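You operate a simulated robot arm through the tools that you are given. There is no shell and no other tool. Be economical: measure what you need, move in short steps, check, and stop when the job is done.

The job below is to be done with a simulated robot arm. You get a single attempt, and the scene is never put back.

Task
Put the 15 mm rubber sleeve from the top of the tool box on the sill under the green handle window and the 22 mm rubber sleeve on the top shelf of the three-shelf rack. Put the battery pack that says "Pack T-42" from the slatted hop-up deck on top of the white film roll there and the battery pack that says "Pack T-41" on top of the grey roll. Turn the white flow dial to 3 L/min. Put the drip cup in the sink bowl. Shut the boiler flap. Any order will do. Set down upright: battery pack, drip cup.

Only the result counts: the job must be done as asked and must still hold three seconds after the hand-in. Knocking over, shifting, dropping, spilling or breaking anything else fails it.

Robot
A 6-joint arm with a two-finger parallel gripper on a trunk, on a base that drives. Base frame: it is fixed to the floor where the robot stands at the start and does not move with it; the origin is under the middle of the robot, x ahead of it, y to its left, z up; the surface under the hand at the start is at about z = 0.522. Lengths are in m, angles in degrees, forces in N, time in s.
With the tool pointing down near the work surface it reaches from about 0.22 to 0.66 m from the robot's upright axis, wherever it stands. Its first joint turns from -166.0 to 166.0 degrees. Places, roughly: battery pack [2, -0.75, 0.5]; boiler flap [-2.8, 2, 1.4]; drip cup (6x6x8 cm) [-1.5, -2.6, 1.2]; grey roll (7x7x9 cm) [2.1, -0.7, 0.5]; rubber sleeve [0.5, 0, 0.75]; sill under the green handle window (56x24 cm) [-0.26, 2.6, 1.1]; sink bowl [-2.9, -1.8, 0.7]; top shelf of the three-shelf rack (13x32 cm) [-1.46, -2.54, 1.2]; white film roll (8x8x12 cm) [1.9, -0.3, 0.6]; white flow dial [-1.5, -1.7, 1.1]. Payload 4.1 kg.
Tool frame: the origin (TCP) lies between the finger pads and is the grasp point; the fingertips stand 0.023 m ahead of it; z points along the fingers, y is the line along which they close. The gripper opens to 0.094 m. The fingers are 0.038 m wide and 0.01 m thick; the gripper's body (0.054 by 0.096 m) begins 0.039 m behind the TCP.
Orientation is that of the tool frame in the base frame, as [roll, pitch, yaw] about the fixed x, y, z axes, in that order (R = Rz(yaw) Ry(pitch) Rx(roll)). With the fingers straight down and closing along the base's y, the tool's x points along the base's -x, its y along +y and its z along -z.

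Tools
- The arm moves only by the tool send_rows. Its argument "rows" is a list of rows, each an object of numbers (a shift or turn left out is 0, a gripper value left out holds the last): "dx", "dy", "dz": the shift along the tool's x, y, z in m; "rx", "ry", "rz": the turn, a rotation vector about the tool's x, y, z in degrees. In form: [{"dx": .., "dy": .., "dz": .., "rx": .., "ry": .., "rz": ..}, ...]. A call has 1 to 12 rows; each row is the pose to reach, as a shift and turn from the pose commanded when the call began, along the tool's axes at that moment. "fingers" is the closure in counts, from 0 (fully open) to 255 (shut), set as the call begins (left out, the last holds). Each row takes 0.2 s and may step no farther than 0.05 m and 8.6 degrees from the row before; otherwise, or with a gripper value out of range, the whole call is refused. A pose out of reach is approached as far as the arm can. The call stops where the force on the tool passes 40 N (or 10 N more than at its start, if that is more) or the arm is blocked; 0.2 s more then pass. The fingers move at their own pace (about 0.045 m/s each) and stop on an object; they squeeze with about 44 N. The grip force told is the motor's: it shows also when the fingers shut on nothing. Time passes only in rows, and 0.2 s behind the last, so rows that repeat a pose let the fingers close. It gives the time, the measured TCP pose, the force on the tool (base axes), the opening and the grip force at its end, in the units of the frame above (readings bear some noise), with the torque about the TCP (base axes, N m) and any sound that the robot's microphone picked up.
- Cameras (640 x 400 px; columns grow to the right, rows downward): "scene" is now at [0.0123, 0.1396, 1.4279]; the picture's right is [-0.34, -0.94, 0.00], its down [-0.73, 0.27, -0.63] and it looks along [0.59, -0.22, -0.78] (base axes); focal length 270 px, centre (320, 200). "wrist" rides on the gripper at [0.086, 0.016, -0.074] in the tool frame; the picture's right is [-0.18, 0.98, 0.00], its down [-0.58, -0.11, -0.81] and it looks along [-0.79, -0.15, 0.59] (tool axes); focal length 243 px, centre (320, 200). There is no depth. A picture from a camera that has moved, and an enlarged one, comes with that camera's place and axes in the base frame and with its lens.
- snapshot(camera): a new picture of that camera. It takes no simulated time.
- raise_lower(by): slides the trunk up (or, below 0, down) by that many m; the arm and the scene camera ride with it, the base frame stays. It gives what a move gives, with no picture.
- steer(legs): drives the robot by 1 to 6 legs, each [ahead, turn to the left] in m and degrees, along the robot's own axes; the way and the turn of a leg run together, so that a leg with both is an arc; at most 1.5 m and 180 degrees a leg. The arm and the cameras ride along, it lands a little off, and it stops where it bumps. It gives what a move gives.
- head_to(pan, tilt): turns the head with the scene camera to pan (to the left, within 155 degrees either way) and tilt (down, from -29 to 69), counted from straight ahead of the robot. It gives what a move gives.
- inspect(camera, box): a new picture of the part [left, top, right, bottom] of that camera's present view, enlarged. It takes no simulated time.
- close_job(): hands the job in; it is judged then, once.

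Work in short steps. Places have to be worked out from the pictures, the camera data and where the tool is seen: move nearer, look again, correct. Check each grasp and each placing, and mend what went wrong. You have 186 turns and 164 pictures in all, those below and enlarged ones among them. Open the gripper and draw the arm clear of the work before you hand the job in, unless the task says otherwise; then end with one line.

The tools are called after "Call:" as a command line: name --argument value ..., lists and objects as JSON in quotes. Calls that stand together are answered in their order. send_rows: Moves the arm, as the interface text tells. Its arguments: {"type":"object","properties":{"rows":{"type":"array","items":{"type":"object","properties":{"dx":{"type":"number"},"dy":{"type":"number"},"dz":{"type":"number"},"rx":{"type":"number"},"ry":{"type":"number"},"rz":{"type":"number"}}}},"fingers":{"type":"number"}},"required":["rows"]} The other tools are called the same way: raise_lower (by) slides the trunk up or down; steer (legs) drives the base; head_to (pan, tilt) turns the head that bears the scene camera; snapshot (camera) takes a picture; inspect (camera, box) takes an enlarged picture of a part of a camera's view; close_job () hands the job in.

At the start:

```text
time_s: 0.0
eef_pos: [0.4429, -0.222, 0.9615]
tool_rot: [-180.0, 0.0, -180.0]
ft_force: [-0.2, 0.3, 0.1]
moment: [0.01, 0.0, 0.03]
finger_gap: 0.0938
finger_force: 0.0
trunk travel left (down, up): [-0.4, 0.19]
robot x, y, heading: [0.0012, -0.0024, -0.3]
head pan, tilt: [-20.0, 50.8]
```

scene: 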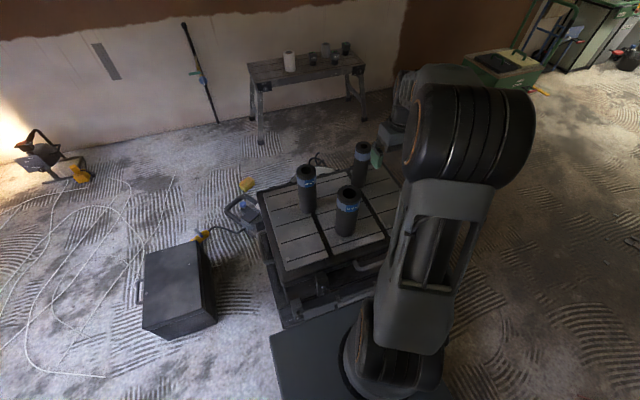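
wrist: 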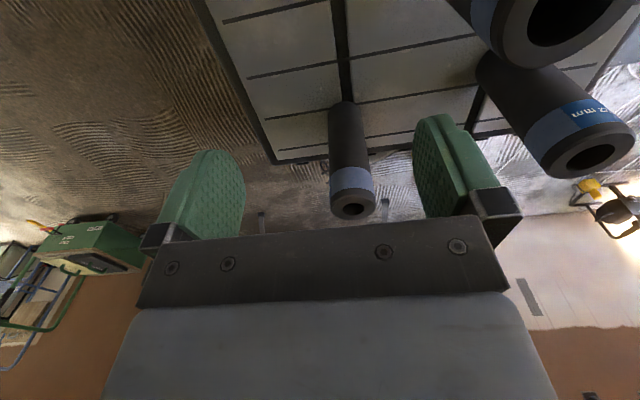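

The tool box has three sleeves; I need to read their labels. I take enlarged views.

Call:
inspect --camera "scene" --box '[230, 120, 430, 245]'

Call:
inspect --camera "wrist" --box '[320, 0, 640, 200]'

```text
3.20 times, centred on (330, 182) of scene
camera zoom: at [0.0123, 0.1396, 1.4279], right [-0.34, -0.94, 0.0], down [-0.73, 0.27, -0.63], along [0.59, -0.22, -0.78], focal length 865 px, centre (288, 256)
```

zoom: 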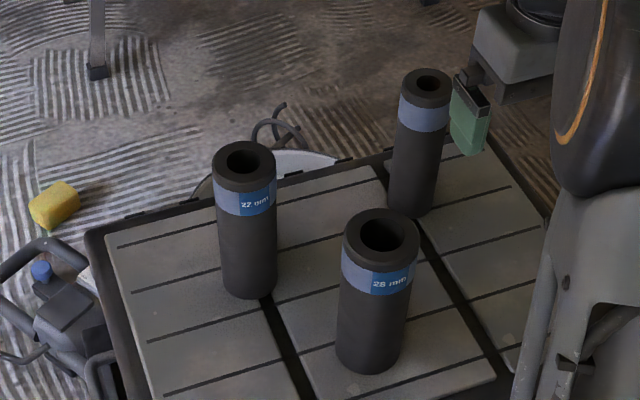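

```text
2.00 times, centred on (480, 100) of wrist
camera zoom: at [0.3579, -0.2067, 1.0352], right [0.18, 0.98, 0.0], down [0.58, -0.11, 0.81], along [0.79, -0.15, -0.59], focal length 485 px, centre (0, 400)
```

zoom: 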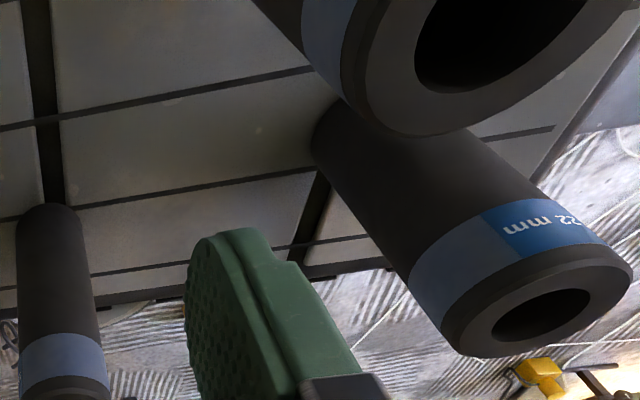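

22 mm and 28 mm read; the third is likely 15 mm, to be confirmed. I survey the room first by turning the head.

Call:
head_to --pan 90 --tilt 15

Call:
snapshot --camera "scene"

Call:
head_to --pan 150 --tilt 15

Call:
snapshot --camera "scene"

Call:
head_to --pan -140 --tilt 15

Call:
snapshot --camera "scene"

Call:
head_to --pan -90 --tilt 15

Call:
snapshot --camera "scene"

Call:
head_to --pan -20 --tilt 20

Call:
snapshot --camera "scene"

Call:
inspect --camera "scene" --box '[240, 140, 440, 265]'

```text
time_s: 1.9
eef_pos: [0.4422, -0.2224, 0.9613]
tool_rot: [180.0, 0.0, 180.0]
ft_force: [0.3, 0.1, -0.6]
moment: [0.01, 0.03, -0.02]
finger_gap: 0.0941
finger_force: 0.0
trunk travel left (down, up): [-0.4, 0.19]
robot x, y, heading: [-0.0028, 0.0024, 0.0]
head pan, tilt: [90.0, 15.0]
```

```text
159 pictures are left
camera scene: at [-0.0593, 0.2591, 1.4827], right [1.0, 0.0, 0.0], down [0.0, -0.26, -0.97], along [0.0, 0.97, -0.26], focal length 270 px, centre (320, 200)
```

scene: 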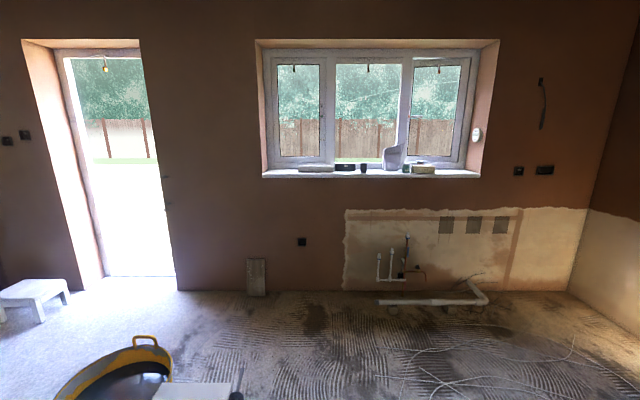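

```text
time_s: 3.2
eef_pos: [0.4436, -0.2217, 0.9619]
tool_rot: [-180.0, 0.0, -180.0]
ft_force: [0.8, 0.1, 0.9]
moment: [-0.01, 0.04, -0.02]
finger_gap: 0.094
finger_force: 0.1
trunk travel left (down, up): [-0.4, 0.19]
robot x, y, heading: [-0.0003, 0.0003, -0.2]
head pan, tilt: [150.0, 15.0]
```

```text
158 pictures are left
camera scene: at [-0.1402, 0.2125, 1.4827], right [0.5, 0.87, 0.0], down [0.22, -0.13, -0.97], along [-0.84, 0.48, -0.26], focal length 270 px, centre (320, 200)
```

scene: 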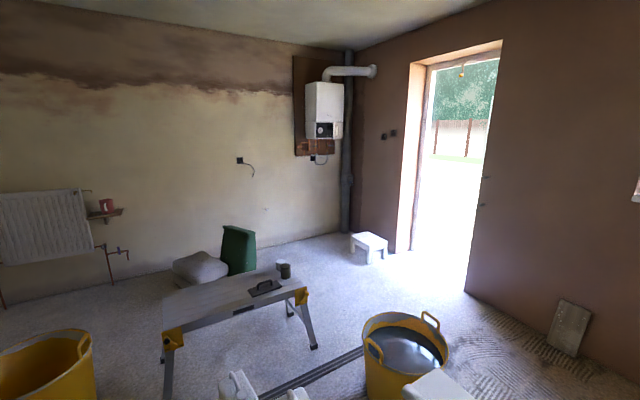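

```text
time_s: 7.2
eef_pos: [0.4443, -0.2227, 0.962]
tool_rot: [180.0, 0.0, 179.9]
ft_force: [0.4, 0.2, -0.8]
moment: [0.02, 0.0, 0.0]
finger_gap: 0.0943
finger_force: 0.1
trunk travel left (down, up): [-0.4, 0.19]
robot x, y, heading: [-0.0015, 0.0053, 0.0]
head pan, tilt: [-140.0, 15.0]
```

```text
157 pictures are left
camera scene: at [-0.1308, 0.1056, 1.4827], right [-0.64, 0.77, 0.0], down [0.2, 0.17, -0.97], along [-0.74, -0.62, -0.26], focal length 270 px, centre (320, 200)
```

scene: 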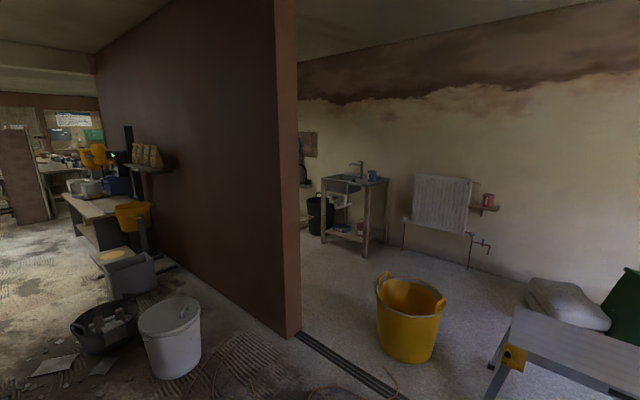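

```text
time_s: 8.3
eef_pos: [0.4441, -0.2218, 0.9617]
tool_rot: [-179.9, 0.0, -180.0]
ft_force: [-0.2, -0.6, -0.1]
moment: [0.02, 0.01, 0.01]
finger_gap: 0.0941
finger_force: 0.0
trunk travel left (down, up): [-0.4, 0.19]
robot x, y, heading: [-0.0017, 0.0013, -0.2]
head pan, tilt: [-90.0, 15.0]
```

```text
156 pictures are left
camera scene: at [-0.0594, 0.0723, 1.4827], right [-1.0, 0.0, 0.0], down [0.0, 0.26, -0.97], along [0.0, -0.97, -0.26], focal length 270 px, centre (320, 200)
```

scene: 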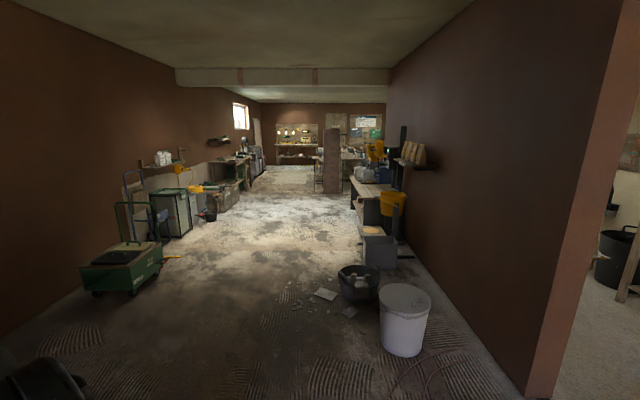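

```text
time_s: 9.7
eef_pos: [0.4436, -0.2212, 0.9618]
tool_rot: [179.9, -0.1, 179.9]
ft_force: [0.4, -1.0, -0.3]
moment: [0.02, -0.02, 0.02]
finger_gap: 0.0939
finger_force: 0.1
trunk travel left (down, up): [-0.4, 0.19]
robot x, y, heading: [-0.0033, -0.001, 0.1]
head pan, tilt: [-20.0, 20.0]
```

```text
155 pictures are left
camera scene: at [0.0282, 0.1338, 1.4746], right [-0.34, -0.94, 0.0], down [-0.32, 0.12, -0.94], along [0.88, -0.32, -0.34], focal length 270 px, centre (320, 200)
```

scene: 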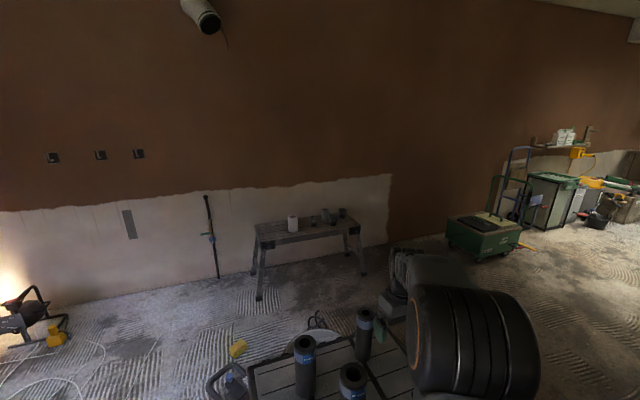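

```text
3.20 times, centred on (340, 202) of scene
camera zoom: at [0.0282, 0.1338, 1.4746], right [-0.34, -0.94, 0.0], down [-0.32, 0.12, -0.94], along [0.88, -0.32, -0.34], focal length 865 px, centre (256, 192)
```

zoom: 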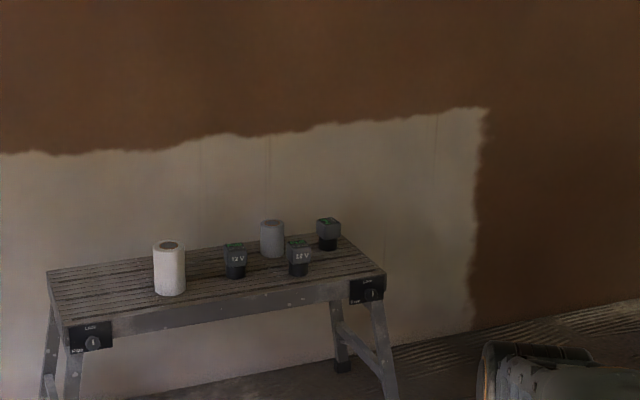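

The hop-up has three packs. I take closer looks at the window.

Call:
head_to --pan 90 --tilt 15

Call:
inspect --camera "scene" --box '[250, 30, 500, 190]'

Call:
head_to --pan 100 --tilt 45

Call:
snapshot --camera "scene"

```text
time_s: 11.6
eef_pos: [0.4435, -0.2226, 0.9621]
tool_rot: [180.0, -0.2, -179.9]
ft_force: [0.2, 0.7, -0.1]
moment: [0.01, -0.02, 0.0]
finger_gap: 0.094
finger_force: 0.1
trunk travel left (down, up): [-0.4, 0.19]
robot x, y, heading: [-0.0013, -0.0007, -0.2]
head pan, tilt: [90.0, 15.0]
```

```text
2.50 times, centred on (375, 110) of scene
camera zoom: at [-0.0593, 0.2591, 1.4827], right [1.0, 0.0, 0.0], down [0.0, -0.26, -0.97], along [0.0, 0.97, -0.26], focal length 676 px, centre (182, 425)
```

zoom: 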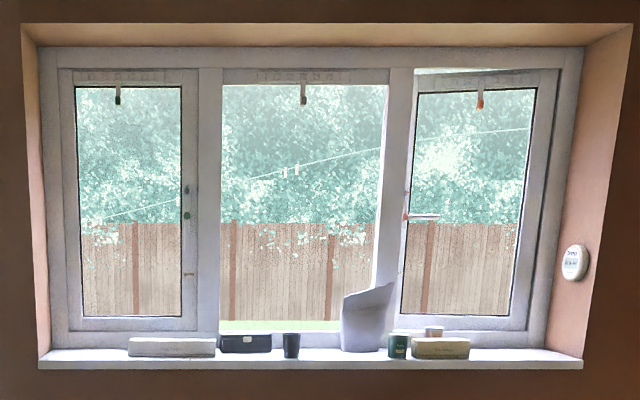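

```text
time_s: 12.6
eef_pos: [0.4436, -0.2214, 0.9618]
tool_rot: [180.0, 0.1, 179.9]
ft_force: [0.0, -0.2, 0.6]
moment: [0.01, -0.03, 0.01]
finger_gap: 0.094
finger_force: 0.0
trunk travel left (down, up): [-0.4, 0.19]
robot x, y, heading: [0.0011, 0.0017, -0.0]
head pan, tilt: [100.0, 45.0]
```

```text
152 pictures are left
camera scene: at [-0.0734, 0.2458, 1.4359], right [0.98, 0.17, 0.0], down [0.12, -0.7, -0.71], along [-0.12, 0.7, -0.71], focal length 270 px, centre (320, 200)
```

scene: 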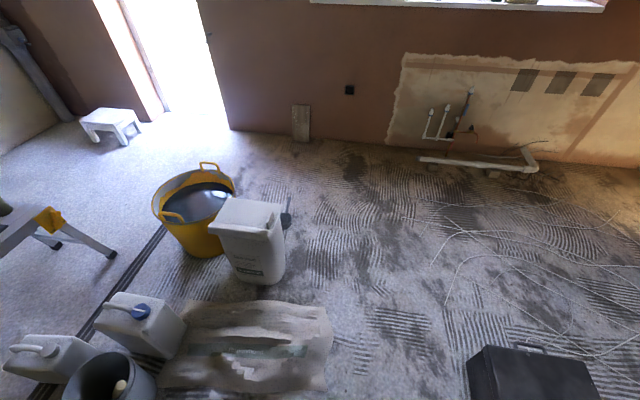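

Left pane has the green handle; right has red. For side grasps I want the hand horizontal with the camera on top, so first I roll the tool half a turn about its own axis at safe height.

Call:
send_rows --rows '[{"rz": 8.5}, {"rz": 17}, {"rz": 25.5}, {"rz": 34}, {"rz": 42.5}, {"rz": 51}, {"rz": 59.5}, {"rz": 68}, {"rz": 76.5}, {"rz": 85}, {"rz": 90}]' --fingers 0

Call:
send_rows --rows '[{"rz": 8.5}, {"rz": 17}, {"rz": 25.5}, {"rz": 34}, {"rz": 42.5}, {"rz": 51}, {"rz": 59.5}, {"rz": 68}, {"rz": 76.5}, {"rz": 85}, {"rz": 90}]'

Call:
snapshot --camera "wrist"

```text
time_s: 15.0
eef_pos: [0.4436, -0.2225, 0.9616]
tool_rot: [180.0, 0.0, 89.9]
ft_force: [-0.2, 0.9, -0.1]
moment: [0.0, 0.0, 0.01]
finger_gap: 0.0941
finger_force: 0.1
trunk travel left (down, up): [-0.4, 0.19]
robot x, y, heading: [-0.0036, -0.0006, 0.2]
head pan, tilt: [100.0, 45.0]
```

```text
time_s: 17.4
eef_pos: [0.443, -0.2214, 0.9622]
tool_rot: [180.0, -0.1, -0.1]
ft_force: [0.3, 0.0, 0.7]
moment: [0.02, 0.01, 0.01]
finger_gap: 0.094
finger_force: 0.1
trunk travel left (down, up): [-0.4, 0.19]
robot x, y, heading: [-0.0004, 0.0015, -0.0]
head pan, tilt: [100.0, 45.0]
```

```text
151 pictures are left
camera wrist: at [0.531, -0.2392, 1.0355], right [-0.19, -0.98, 0.0], down [-0.58, 0.11, 0.81], along [-0.79, 0.15, -0.59], focal length 243 px, centre (320, 200)
```

wrist: 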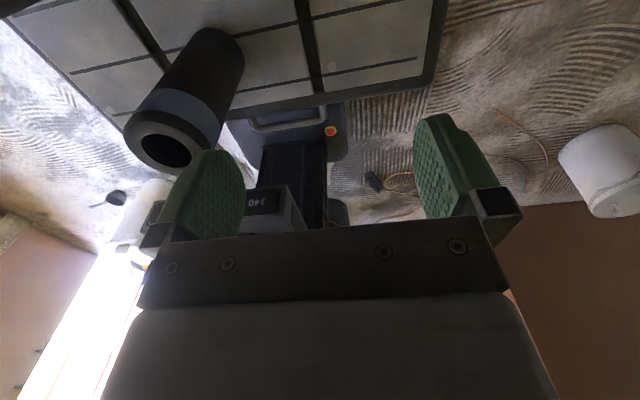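

The roll worked. Now I tilt the fingers to horizontal, moving a bit forward and right at safe height.

Call:
send_rows --rows '[{"ry": 8.2, "dx": 0.005, "dy": 0.01}, {"ry": 16.4, "dx": 0.01, "dy": 0.02}, {"ry": 24.6, "dx": 0.015, "dy": 0.03}, {"ry": 32.8, "dx": 0.02, "dy": 0.04}, {"ry": 41, "dx": 0.025, "dy": 0.05}, {"ry": 49.2, "dx": 0.03, "dy": 0.06}, {"ry": 57.4, "dx": 0.035, "dy": 0.07}, {"ry": 65.6, "dx": 0.04, "dy": 0.08}, {"ry": 73.8, "dx": 0.045, "dy": 0.09}, {"ry": 82, "dx": 0.05, "dy": 0.1}, {"ry": 90, "dx": 0.06, "dy": 0.11}]'

Call:
head_to --pan -20 --tilt 45

Call:
snapshot --camera "wrist"

Call:
snapshot --camera "scene"

```text
time_s: 19.8
eef_pos: [0.5027, -0.3338, 0.9605]
tool_rot: [9.4, -89.8, 170.4]
ft_force: [-0.4, 0.7, 0.3]
moment: [-0.01, 0.03, -0.03]
finger_gap: 0.0942
finger_force: 0.2
trunk travel left (down, up): [-0.4, 0.19]
robot x, y, heading: [0.0015, -0.0034, -0.2]
head pan, tilt: [100.0, 45.0]
```

```text
time_s: 21.8
eef_pos: [0.5035, -0.3335, 0.962]
tool_rot: [179.7, -89.9, 0.2]
ft_force: [-0.2, 0.1, -0.4]
moment: [0.02, -0.04, 0.01]
finger_gap: 0.0939
finger_force: 0.1
trunk travel left (down, up): [-0.4, 0.19]
robot x, y, heading: [0.0023, 0.0001, -0.0]
head pan, tilt: [-20.0, 45.0]
```

```text
150 pictures are left
camera wrist: at [0.4294, -0.3501, 1.047], right [0.0, -0.98, -0.18], down [-0.81, 0.11, -0.58], along [0.59, 0.15, -0.79], focal length 243 px, centre (320, 200)
```

wrist: 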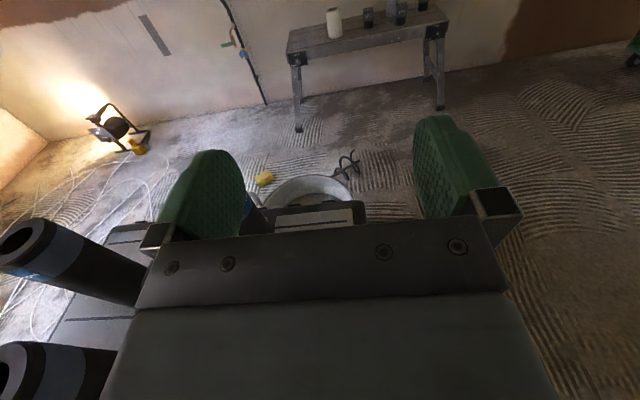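

```text
149 pictures are left
camera scene: at [0.0171, 0.1379, 1.4359], right [-0.34, -0.94, 0.0], down [-0.66, 0.24, -0.71], along [0.66, -0.24, -0.71], focal length 270 px, centre (320, 200)
```

scene: 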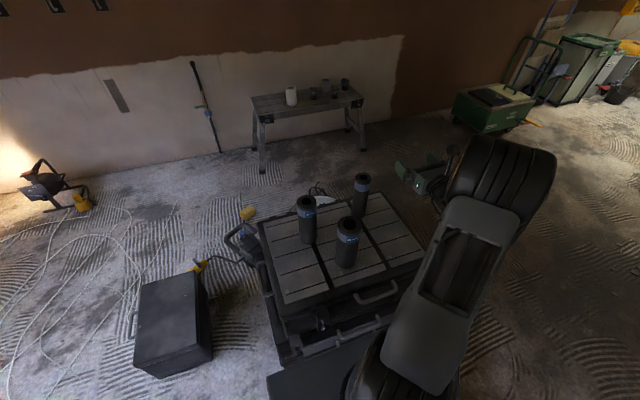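

Horizontal posture reached. I zoom on the sleeves to fix the third one's place and label.

Call:
inspect --camera "scene" --box '[280, 160, 440, 260]'

```text
4.00 times, centred on (360, 210) of scene
camera zoom: at [0.0171, 0.1379, 1.4359], right [-0.34, -0.94, 0.0], down [-0.66, 0.24, -0.71], along [0.66, -0.24, -0.71], focal length 1082 px, centre (160, 160)
```

zoom: 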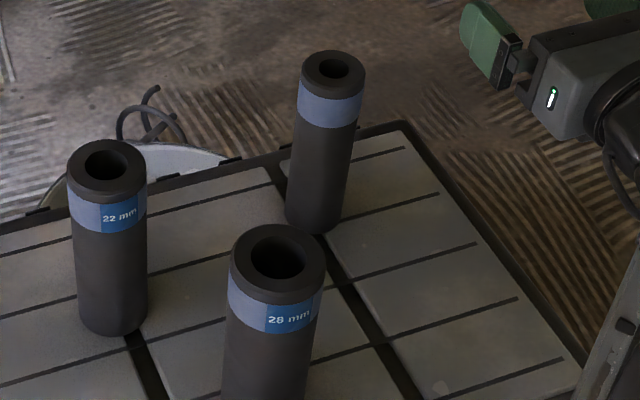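

The third sleeve stands at about (0.729, -0.305), top z≈0.745. I descend beside the 28 mm sleeve to z≈0.71 with fingertips short of the target.

Call:
send_rows --rows '[{"dx": -0.04, "dy": -0.014, "dz": 0.02}, {"dx": -0.08, "dy": -0.0287, "dz": 0.04}, {"dx": -0.12, "dy": -0.0287, "dz": 0.06}, {"dx": -0.16, "dy": -0.0287, "dz": 0.08}, {"dx": -0.2, "dy": -0.0287, "dz": 0.08}, {"dx": -0.25, "dy": -0.0287, "dz": 0.08}]'

Call:
snapshot --camera "wrist"

Call:
snapshot --camera "scene"

```text
time_s: 23.0
eef_pos: [0.5883, -0.3028, 0.7679]
tool_rot: [11.1, -88.8, 169.1]
ft_force: [-1.9, 1.4, 12.3]
moment: [0.16, 1.1, -0.01]
finger_gap: 0.0942
finger_force: 0.0
trunk travel left (down, up): [-0.4, 0.19]
robot x, y, heading: [0.0011, 0.0023, 0.1]
head pan, tilt: [-20.0, 45.0]
stopped in row 6: the force on the tool passed its limit at 115 N (the readings are from after the stop); the commanded pose is now the measured one
```

```text
147 pictures are left
camera wrist: at [0.5116, -0.3208, 0.8516], right [0.01, -0.98, -0.18], down [-0.79, 0.1, -0.6], along [0.61, 0.15, -0.78], focal length 243 px, centre (320, 200)
```

wrist: 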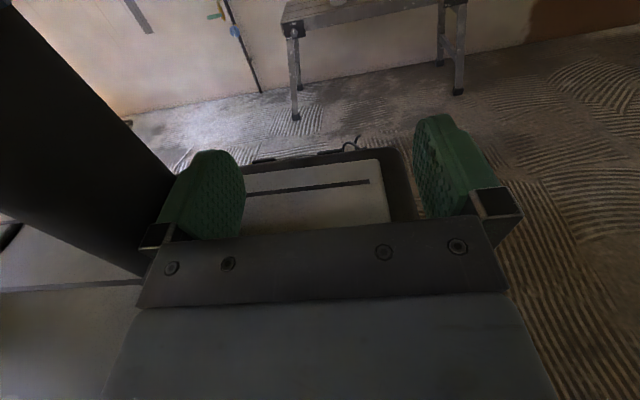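

```text
146 pictures are left
camera scene: at [0.016, 0.1384, 1.4362], right [-0.34, -0.94, 0.0], down [-0.66, 0.24, -0.71], along [0.67, -0.24, -0.71], focal length 270 px, centre (320, 200)
```

scene: 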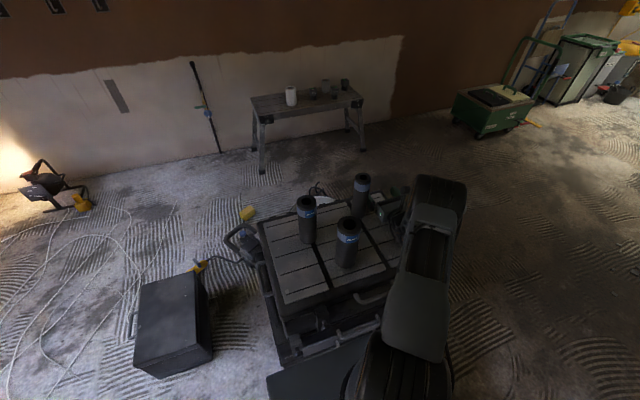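

The hand met the box top: triangulating with the wrist view shows the box top is at z≈0.70 and sleeve tops at ≈0.885. I lift straight up and recheck the scene.

Call:
send_rows --rows '[{"dx": 0.03}, {"dx": 0.07}, {"dx": 0.11}, {"dx": 0.15}, {"dx": 0.2}]'

Call:
snapshot --camera "wrist"

Call:
inspect --camera "scene" --box '[280, 160, 440, 260]'

```text
time_s: 24.2
eef_pos: [0.5858, -0.3026, 0.9645]
tool_rot: [5.2, -89.1, 175.0]
ft_force: [-0.8, 0.3, -0.5]
moment: [0.01, -0.02, 0.0]
finger_gap: 0.0942
finger_force: 0.1
trunk travel left (down, up): [-0.4, 0.19]
robot x, y, heading: [0.001, -0.0034, 0.3]
head pan, tilt: [-20.0, 45.0]
```

```text
145 pictures are left
camera wrist: at [0.5107, -0.3202, 1.0502], right [0.01, -0.98, -0.18], down [-0.8, 0.11, -0.59], along [0.6, 0.15, -0.78], focal length 243 px, centre (320, 200)
```

wrist: 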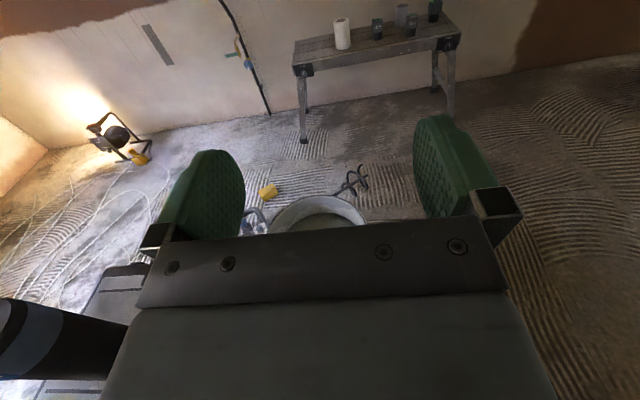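

```text
4.00 times, centred on (360, 210) of scene
camera zoom: at [0.0172, 0.1378, 1.4358], right [-0.34, -0.94, 0.0], down [-0.66, 0.24, -0.71], along [0.66, -0.24, -0.71], focal length 1082 px, centre (160, 160)
```

zoom: 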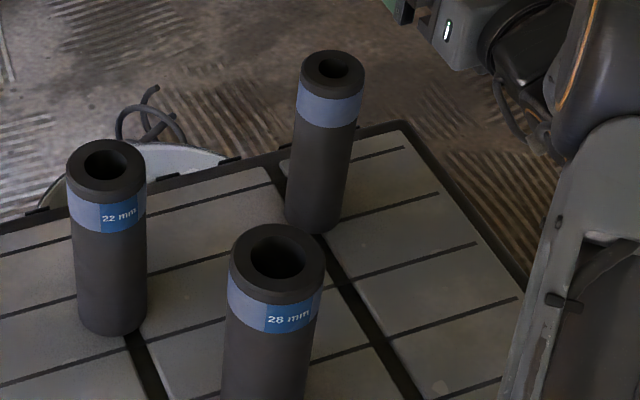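

Nothing shifted. Corrected: 15 mm at (0.584,-0.213), 22 mm at (0.543,-0.011), 28 mm at (0.427,-0.094), surface ≈0.705. I back up and yaw the hand 30° left for an approach from the right side.

Call:
send_rows --rows '[{"dz": -0.022, "dy": -0.01, "rx": 7.5, "ry": -0.9}, {"dz": -0.044, "dy": -0.02, "rx": 15, "ry": -0.9}, {"dz": -0.066, "dy": -0.03, "rx": 22.5, "ry": -0.9}, {"dz": -0.089, "dy": -0.04, "rx": 30, "ry": -0.9}]'

Call:
snapshot --camera "wrist"

```text
time_s: 25.2
eef_pos: [0.4946, -0.2641, 0.9639]
tool_rot: [109.7, -89.7, 100.5]
ft_force: [-0.8, -0.2, 0.5]
moment: [0.0, 0.01, -0.01]
finger_gap: 0.0942
finger_force: 0.0
trunk travel left (down, up): [-0.4, 0.19]
robot x, y, heading: [-0.0004, -0.0023, -0.2]
head pan, tilt: [-20.0, 45.0]
```

```text
143 pictures are left
camera wrist: at [0.439, -0.3161, 1.0496], right [0.5, -0.85, -0.18], down [-0.75, -0.32, -0.58], along [0.44, 0.42, -0.79], focal length 243 px, centre (320, 200)
```

wrist: 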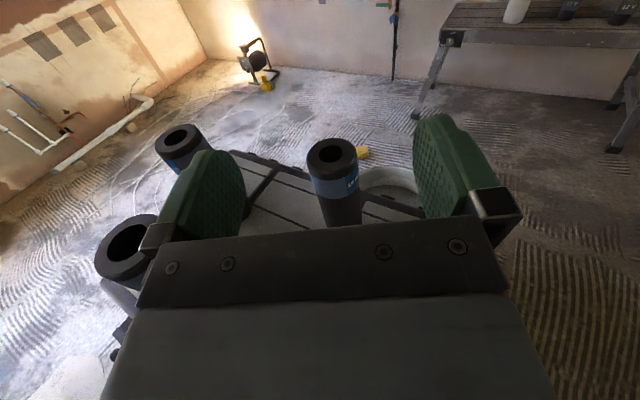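

Call:
inspect --camera "wrist" --box '[280, 120, 400, 200]'

Call:
send_rows --rows '[{"dx": -0.04}, {"dx": -0.08}, {"dx": -0.12}, {"dx": -0.15}, {"dx": -0.16}]'

Call:
snapshot --camera "wrist"

```text
5.00 times, centred on (340, 160) of wrist
camera zoom: at [0.439, -0.3161, 1.0496], right [0.5, -0.85, -0.18], down [-0.75, -0.32, -0.58], along [0.44, 0.42, -0.79], focal length 1213 px, centre (220, 400)
```

zoom: 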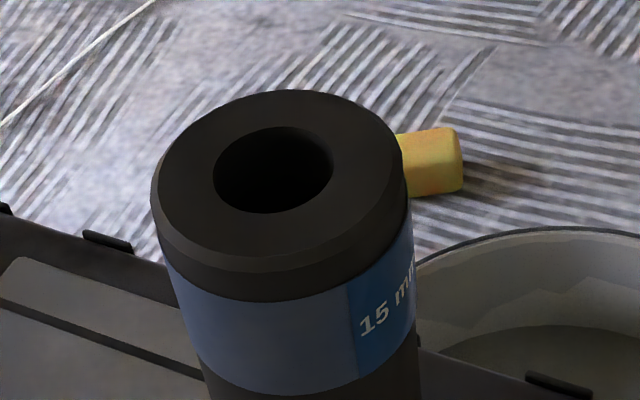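

```text
time_s: 26.4
eef_pos: [0.4942, -0.2674, 0.8032]
tool_rot: [103.4, -89.6, 106.8]
ft_force: [0.2, -0.8, 0.1]
moment: [0.03, -0.02, -0.03]
finger_gap: 0.0938
finger_force: 0.1
trunk travel left (down, up): [-0.4, 0.19]
robot x, y, heading: [0.0024, -0.0023, 0.1]
head pan, tilt: [-20.0, 45.0]
```

```text
141 pictures are left
camera wrist: at [0.4384, -0.3181, 0.8887], right [0.49, -0.85, -0.18], down [-0.75, -0.31, -0.58], along [0.44, 0.42, -0.79], focal length 243 px, centre (320, 200)
```

wrist: 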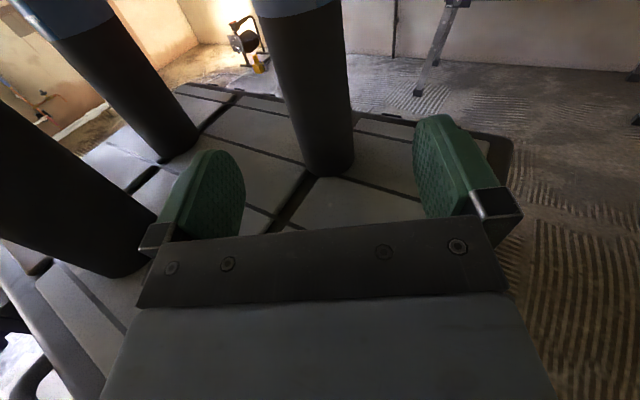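

Label reads 15 mm, and it is centred in the approach line. I advance 0.105 m and close.

Call:
send_rows --rows '[{"dz": 0.035}, {"dz": 0.07}, {"dz": 0.09}, {"dz": 0.104}]'

Call:
send_rows --rows '[{}, {}, {}, {}, {}]' --fingers 255

Call:
snapshot --camera "wrist"

```text
time_s: 27.4
eef_pos: [0.5863, -0.2123, 0.805]
tool_rot: [109.6, -89.8, 100.5]
ft_force: [-0.9, -0.4, 0.4]
moment: [0.01, 0.0, 0.01]
finger_gap: 0.0941
finger_force: 0.1
trunk travel left (down, up): [-0.4, 0.19]
robot x, y, heading: [-0.0007, -0.0003, 0.1]
head pan, tilt: [-20.0, 45.0]
```

```text
time_s: 28.6
eef_pos: [0.586, -0.2135, 0.8043]
tool_rot: [107.4, -89.7, 103.0]
ft_force: [-0.3, 1.0, 0.1]
moment: [0.02, 0.0, -0.01]
finger_gap: 0.0462
finger_force: 44.0
trunk travel left (down, up): [-0.4, 0.19]
robot x, y, heading: [0.001, 0.0005, -0.1]
head pan, tilt: [-20.0, 45.0]
```

```text
140 pictures are left
camera wrist: at [0.5297, -0.2651, 0.8901], right [0.49, -0.85, -0.18], down [-0.75, -0.31, -0.58], along [0.44, 0.42, -0.79], focal length 243 px, centre (320, 200)
```

wrist: 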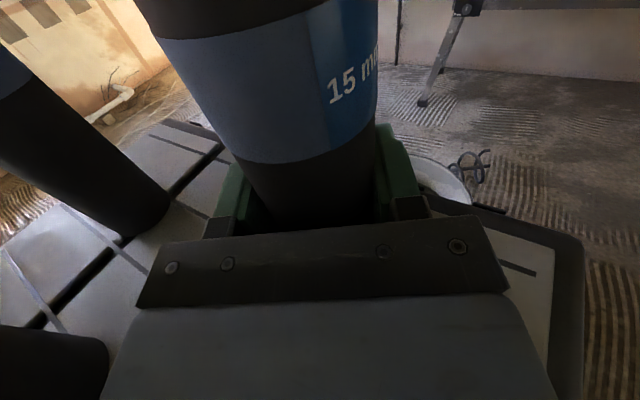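

15 mm sleeve is gripped (gap 0.046). I lift it clear and look at the ground on my left and my own footprint for driving.

Call:
send_rows --rows '[{"dx": 0.04}, {"dx": 0.08}, {"dx": 0.12}, {"dx": 0.16}, {"dx": 0.2}, {"dx": 0.24}, {"dx": 0.25, "dz": -0.04}, {"dx": 0.25, "dz": -0.08}, {"dx": 0.25, "dz": -0.12}]'

Call:
head_to --pan 30 --tilt 65

Call:
snapshot --camera "scene"

Call:
head_to --pan 110 --tilt 65

Call:
snapshot --camera "scene"

```text
time_s: 30.6
eef_pos: [0.4799, -0.272, 1.0532]
tool_rot: [109.4, -89.7, 100.9]
ft_force: [0.0, -0.9, 0.4]
moment: [0.01, 0.0, 0.03]
finger_gap: 0.0462
finger_force: 43.9
trunk travel left (down, up): [-0.4, 0.19]
robot x, y, heading: [-0.0013, 0.0014, 0.3]
head pan, tilt: [-20.0, 45.0]
```

```text
time_s: 31.8
eef_pos: [0.4799, -0.2723, 1.0527]
tool_rot: [107.9, -89.7, 102.3]
ft_force: [-0.6, 0.1, 0.0]
moment: [0.02, -0.01, 0.02]
finger_gap: 0.046
finger_force: 43.9
trunk travel left (down, up): [-0.4, 0.19]
robot x, y, heading: [0.0018, -0.0017, -0.1]
head pan, tilt: [30.0, 65.0]
```

```text
139 pictures are left
camera scene: at [-0.0066, 0.196, 1.4109], right [0.5, -0.87, 0.0], down [-0.79, -0.45, -0.42], along [0.37, 0.21, -0.91], focal length 270 px, centre (320, 200)
```

scene: 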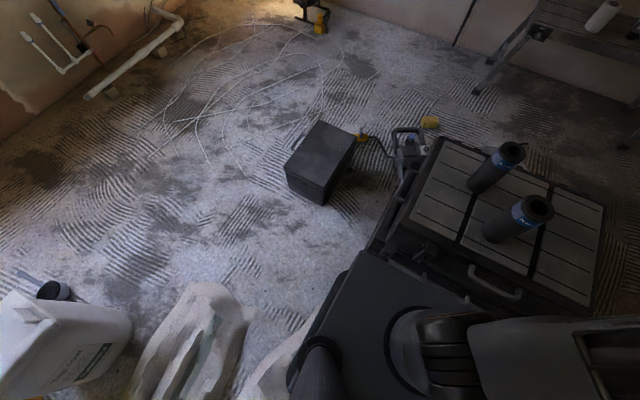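

```text
time_s: 33.3
eef_pos: [0.4802, -0.2736, 1.0525]
tool_rot: [107.9, -89.7, 102.3]
ft_force: [0.9, -0.8, -0.6]
moment: [0.0, -0.01, 0.04]
finger_gap: 0.046
finger_force: 44.3
trunk travel left (down, up): [-0.4, 0.19]
robot x, y, heading: [-0.0018, -0.0005, -0.1]
head pan, tilt: [110.0, 65.0]
```

```text
138 pictures are left
camera scene: at [-0.08, 0.2227, 1.4108], right [0.94, 0.34, 0.0], down [0.31, -0.85, -0.42], along [-0.14, 0.4, -0.91], focal length 270 px, centre (320, 200)
```

scene: 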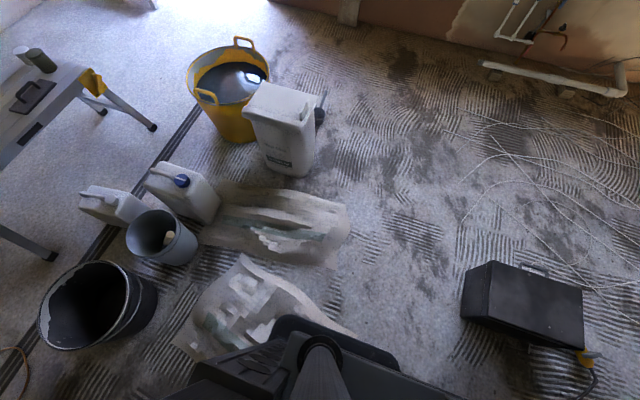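

There are bags on the floor at my left. I look behind and to the right before driving.

Call:
head_to --pan 150 --tilt 62

Call:
snapshot --camera "scene"

Call:
head_to --pan -140 --tilt 62

Call:
snapshot --camera "scene"

Call:
head_to --pan -80 --tilt 55

Call:
snapshot --camera "scene"

```text
time_s: 34.4
eef_pos: [0.4805, -0.2716, 1.0536]
tool_rot: [108.0, -89.8, 102.3]
ft_force: [-0.1, -0.1, 0.0]
moment: [-0.01, 0.01, 0.03]
finger_gap: 0.0462
finger_force: 44.3
trunk travel left (down, up): [-0.4, 0.19]
robot x, y, heading: [0.0004, -0.0001, -0.1]
head pan, tilt: [150.0, 62.0]
```

```text
137 pictures are left
camera scene: at [-0.1149, 0.1979, 1.4141], right [0.5, 0.87, 0.0], down [0.76, -0.44, -0.47], along [-0.41, 0.24, -0.88], focal length 270 px, centre (320, 200)
```

scene: 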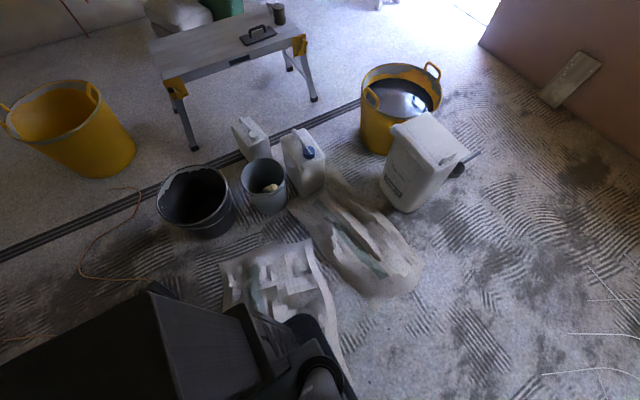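

```text
time_s: 38.4
eef_pos: [0.4811, -0.2724, 1.054]
tool_rot: [107.9, -89.6, 102.2]
ft_force: [-0.1, -0.7, -1.2]
moment: [-0.05, 0.02, 0.01]
finger_gap: 0.0463
finger_force: 43.3
trunk travel left (down, up): [-0.4, 0.19]
robot x, y, heading: [0.0008, 0.0023, -0.1]
head pan, tilt: [-140.0, 62.0]
```

```text
136 pictures are left
camera scene: at [-0.1085, 0.1243, 1.4141], right [-0.64, 0.77, 0.0], down [0.68, 0.57, -0.47], along [-0.36, -0.3, -0.88], focal length 270 px, centre (320, 200)
```

scene: 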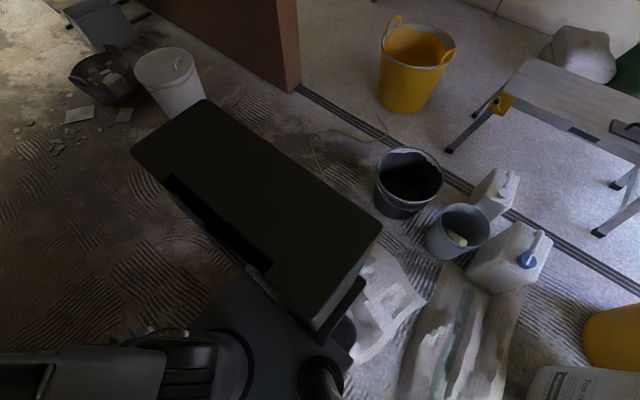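

```text
time_s: 39.7
eef_pos: [0.4812, -0.271, 1.0532]
tool_rot: [107.8, -89.6, 102.5]
ft_force: [0.2, 0.3, 0.0]
moment: [0.02, -0.01, 0.01]
finger_gap: 0.0463
finger_force: 43.8
trunk travel left (down, up): [-0.4, 0.19]
robot x, y, heading: [-0.0041, 0.0007, 0.2]
head pan, tilt: [-80.0, 55.0]
```

```text
135 pictures are left
camera scene: at [-0.0468, 0.0946, 1.4225], right [-0.98, -0.17, 0.0], down [-0.14, 0.81, -0.57], along [0.1, -0.56, -0.82], focal length 270 px, centre (320, 200)
```

scene: 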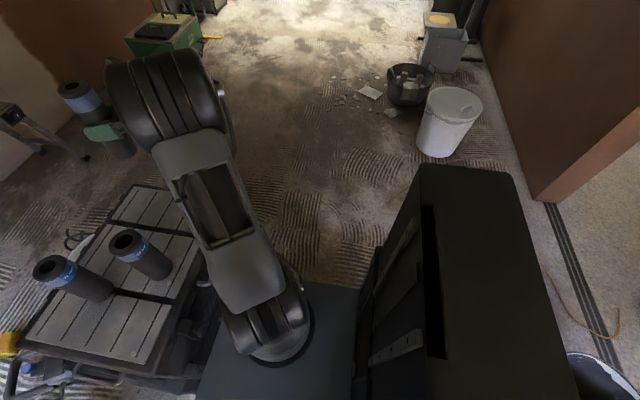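

The right side is open; a bag lies close behind-left. I back off a short, straight 0.1 m and compare.

Call:
steer --legs '[[-0.1, 0]]'

Call:
head_to --pan 20 --tilt 69

Call:
snapshot --camera "scene"

Call:
head_to --pan 130 --tilt 69

Call:
snapshot --camera "scene"

```text
time_s: 40.8
eef_pos: [0.3811, -0.2735, 1.0537]
tool_rot: [107.8, -89.7, 102.5]
ft_force: [-0.2, -0.6, -0.1]
moment: [0.06, 0.04, -0.01]
finger_gap: 0.0461
finger_force: 44.1
trunk travel left (down, up): [-0.4, 0.19]
robot x, y, heading: [-0.0993, 0.0001, 0.2]
head pan, tilt: [-80.0, 55.0]
```

```text
time_s: 42.6
eef_pos: [0.3798, -0.273, 1.0526]
tool_rot: [108.1, -89.8, 102.2]
ft_force: [-0.1, 1.2, 0.3]
moment: [0.01, 0.01, -0.02]
finger_gap: 0.0463
finger_force: 44.1
trunk travel left (down, up): [-0.4, 0.19]
robot x, y, heading: [-0.0994, -0.0, -0.2]
head pan, tilt: [20.0, 68.8]
```

```text
134 pictures are left
camera scene: at [-0.1057, 0.1848, 1.407], right [0.34, -0.94, 0.0], down [-0.88, -0.32, -0.36], along [0.34, 0.12, -0.93], focal length 270 px, centre (320, 200)
```

scene: 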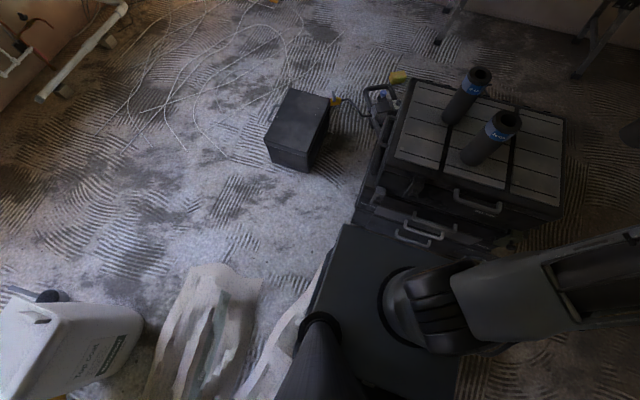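

```text
time_s: 44.5
eef_pos: [0.38, -0.2723, 1.0527]
tool_rot: [107.9, -89.7, 102.3]
ft_force: [0.3, -0.6, -0.2]
moment: [0.01, 0.01, -0.02]
finger_gap: 0.0462
finger_force: 44.5
trunk travel left (down, up): [-0.4, 0.19]
robot x, y, heading: [-0.0964, 0.0011, -0.0]
head pan, tilt: [130.0, 68.8]
```

```text
133 pictures are left
camera scene: at [-0.1941, 0.2087, 1.407], right [0.77, 0.64, 0.0], down [0.6, -0.72, -0.36], along [-0.23, 0.28, -0.93], focal length 270 px, centre (320, 200)
```

scene: 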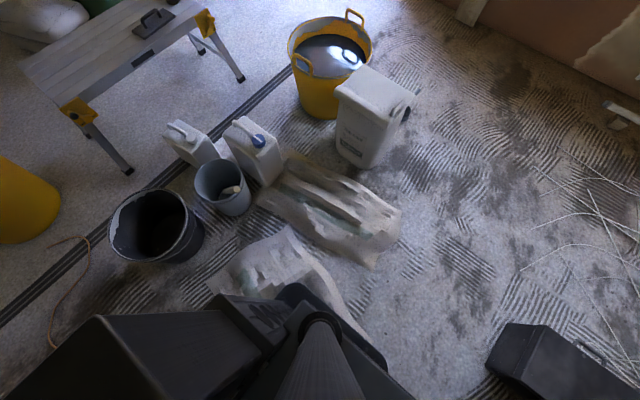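

No bump. I zoom onto the sheets beside me to judge whether they're flat.

Call:
inspect --camera "scene" --box '[190, 130, 430, 300]'

```text
2.35 times, centred on (310, 215) of scene
camera zoom: at [-0.1941, 0.2087, 1.407], right [0.77, 0.64, 0.0], down [0.6, -0.72, -0.36], along [-0.23, 0.28, -0.93], focal length 636 px, centre (344, 165)
```

zoom: 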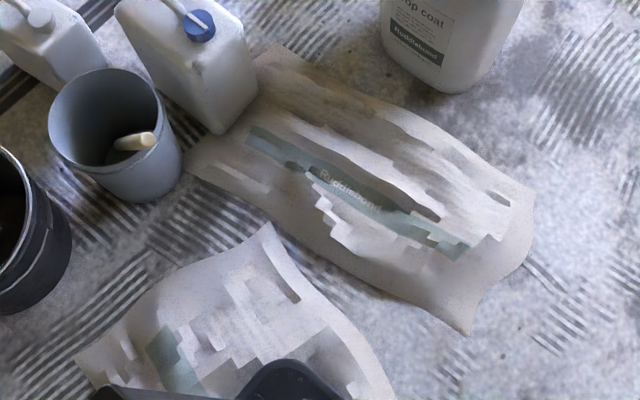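

They are empty flat paper sacks, one partly under me already. I back another 0.1 m and turn left toward the gap.

Call:
steer --legs '[[-0.1, 0], [0, 56]]'

Call:
head_to --pan 10 --tilt 55

Call:
snapshot --camera "scene"

```text
time_s: 48.1
eef_pos: [0.2968, 0.2405, 1.0531]
tool_rot: [108.2, -89.7, 157.2]
ft_force: [-0.1, -0.3, -0.9]
moment: [-0.03, 0.04, -0.03]
finger_gap: 0.046
finger_force: 43.7
trunk travel left (down, up): [-0.4, 0.19]
robot x, y, heading: [-0.1972, 0.0017, 55.3]
head pan, tilt: [130.0, 68.8]
```

```text
time_s: 50.1
eef_pos: [0.2967, 0.2398, 1.053]
tool_rot: [108.0, -89.7, 157.5]
ft_force: [0.0, -0.7, 0.0]
moment: [0.01, 0.01, 0.0]
finger_gap: 0.0461
finger_force: 43.8
trunk travel left (down, up): [-0.4, 0.19]
robot x, y, heading: [-0.1973, -0.0018, 55.3]
head pan, tilt: [10.0, 55.0]
```

```text
131 pictures are left
camera scene: at [-0.3393, 0.1104, 1.4225], right [0.91, -0.42, 0.0], down [-0.34, -0.74, -0.57], along [0.24, 0.52, -0.82], focal length 270 px, centre (320, 200)
```

scene: 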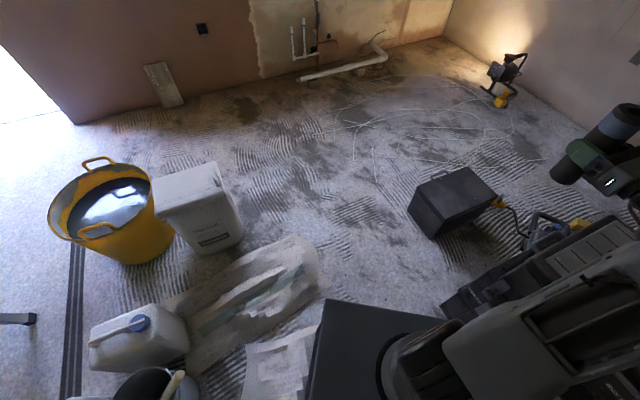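

Sacks are flat and passable, case edge is at x≈0.58. I drive an arc into the corridor.

Call:
steer --legs '[[0.35, 0], [0.4, 35], [0, 18], [0.5, 0]]'

Call:
head_to --pan 0 --tilt 30

Call:
snapshot --camera "scene"

```text
time_s: 58.0
eef_pos: [0.0602, 1.688, 1.0545]
tool_rot: [107.3, -89.7, -147.9]
ft_force: [0.4, 0.3, -0.5]
moment: [0.01, 0.0, 0.0]
finger_gap: 0.0462
finger_force: 44.2
trunk travel left (down, up): [-0.4, 0.19]
robot x, y, heading: [-0.0399, 1.145, 109.3]
head pan, tilt: [10.0, 55.0]
```

```text
time_s: 58.9
eef_pos: [0.0598, 1.6885, 1.0522]
tool_rot: [107.9, -89.7, -148.5]
ft_force: [0.6, -0.5, -0.5]
moment: [0.02, 0.0, -0.02]
finger_gap: 0.046
finger_force: 44.2
trunk travel left (down, up): [-0.4, 0.19]
robot x, y, heading: [-0.0352, 1.1438, 109.1]
head pan, tilt: [0.0, 30.0]
```

```text
130 pictures are left
camera scene: at [-0.2046, 1.119, 1.4584], right [0.94, 0.33, 0.0], down [0.17, -0.47, -0.87], along [-0.29, 0.82, -0.5], focal length 270 px, centre (320, 200)
```

scene: 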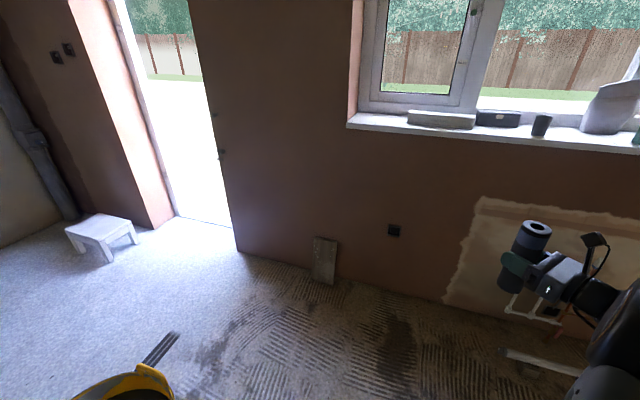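

The sill's front-left corner is at (-0.533, 2.478); box on it starts at x≈-0.24. I raise the trunk, drive closer, square up, and turn the wrist to face the window.

Call:
raise_lower --by 0.19

Call:
steer --legs '[[0, 3], [0.65, 0], [0, -22]]'

Call:
send_rows --rows '[{"rx": -7.5, "dz": -0.01}, {"rx": -15, "dz": -0.02}, {"rx": -22.5, "dz": -0.03}, {"rx": -30, "dz": -0.03}]'

Call:
snapshot --camera "scene"

Call:
snapshot --camera "wrist"

```text
time_s: 61.0
eef_pos: [0.0596, 1.6884, 1.2429]
tool_rot: [108.2, -89.7, -148.8]
ft_force: [0.6, -0.3, -0.1]
moment: [0.02, 0.01, 0.03]
finger_gap: 0.046
finger_force: 44.2
trunk travel left (down, up): [-0.59, 0.0]
robot x, y, heading: [-0.0372, 1.1476, 108.8]
head pan, tilt: [0.0, 30.0]
```

```text
time_s: 66.2
eef_pos: [-0.0273, 2.2514, 1.2429]
tool_rot: [111.6, -89.7, -169.6]
ft_force: [0.7, 0.0, -0.2]
moment: [0.0, -0.03, -0.01]
finger_gap: 0.046
finger_force: 44.4
trunk travel left (down, up): [-0.59, 0.0]
robot x, y, heading: [-0.2827, 1.7618, 91.6]
head pan, tilt: [0.0, 30.0]
stopped in leg 3: the robot was blocked; the commanded pose is now the measured one
```

```text
time_s: 67.2
eef_pos: [-0.0108, 2.2251, 1.2434]
tool_rot: [78.2, -89.7, -166.6]
ft_force: [-0.7, -1.1, -1.3]
moment: [0.01, 0.01, 0.01]
finger_gap: 0.0461
finger_force: 44.1
trunk travel left (down, up): [-0.59, 0.0]
robot x, y, heading: [-0.2832, 1.7636, 91.4]
head pan, tilt: [0.0, 30.0]
```

```text
129 pictures are left
camera scene: at [-0.4506, 1.7863, 1.6484], right [1.0, 0.03, 0.0], down [0.02, -0.5, -0.87], along [-0.03, 0.87, -0.5], focal length 270 px, centre (320, 200)
```

scene: 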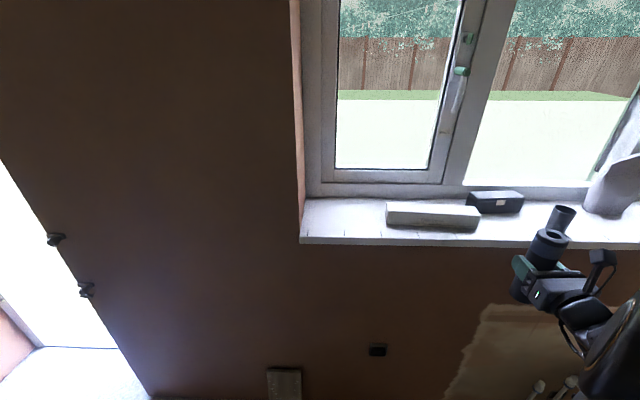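

```text
128 pictures are left
camera wrist: at [0.0078, 2.1496, 1.3286], right [0.98, 0.03, -0.18], down [-0.08, -0.81, -0.58], along [-0.16, 0.59, -0.79], focal length 243 px, centre (320, 200)
```

wrist: 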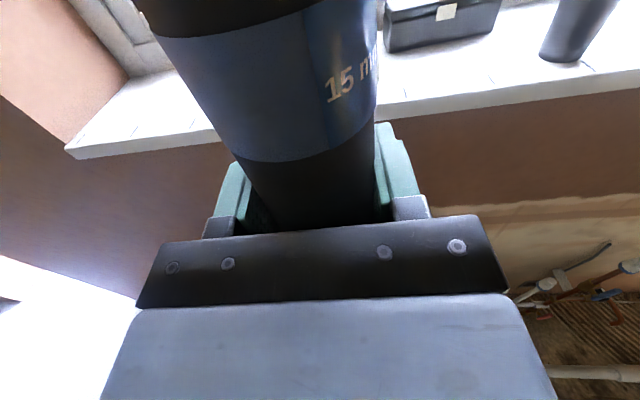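

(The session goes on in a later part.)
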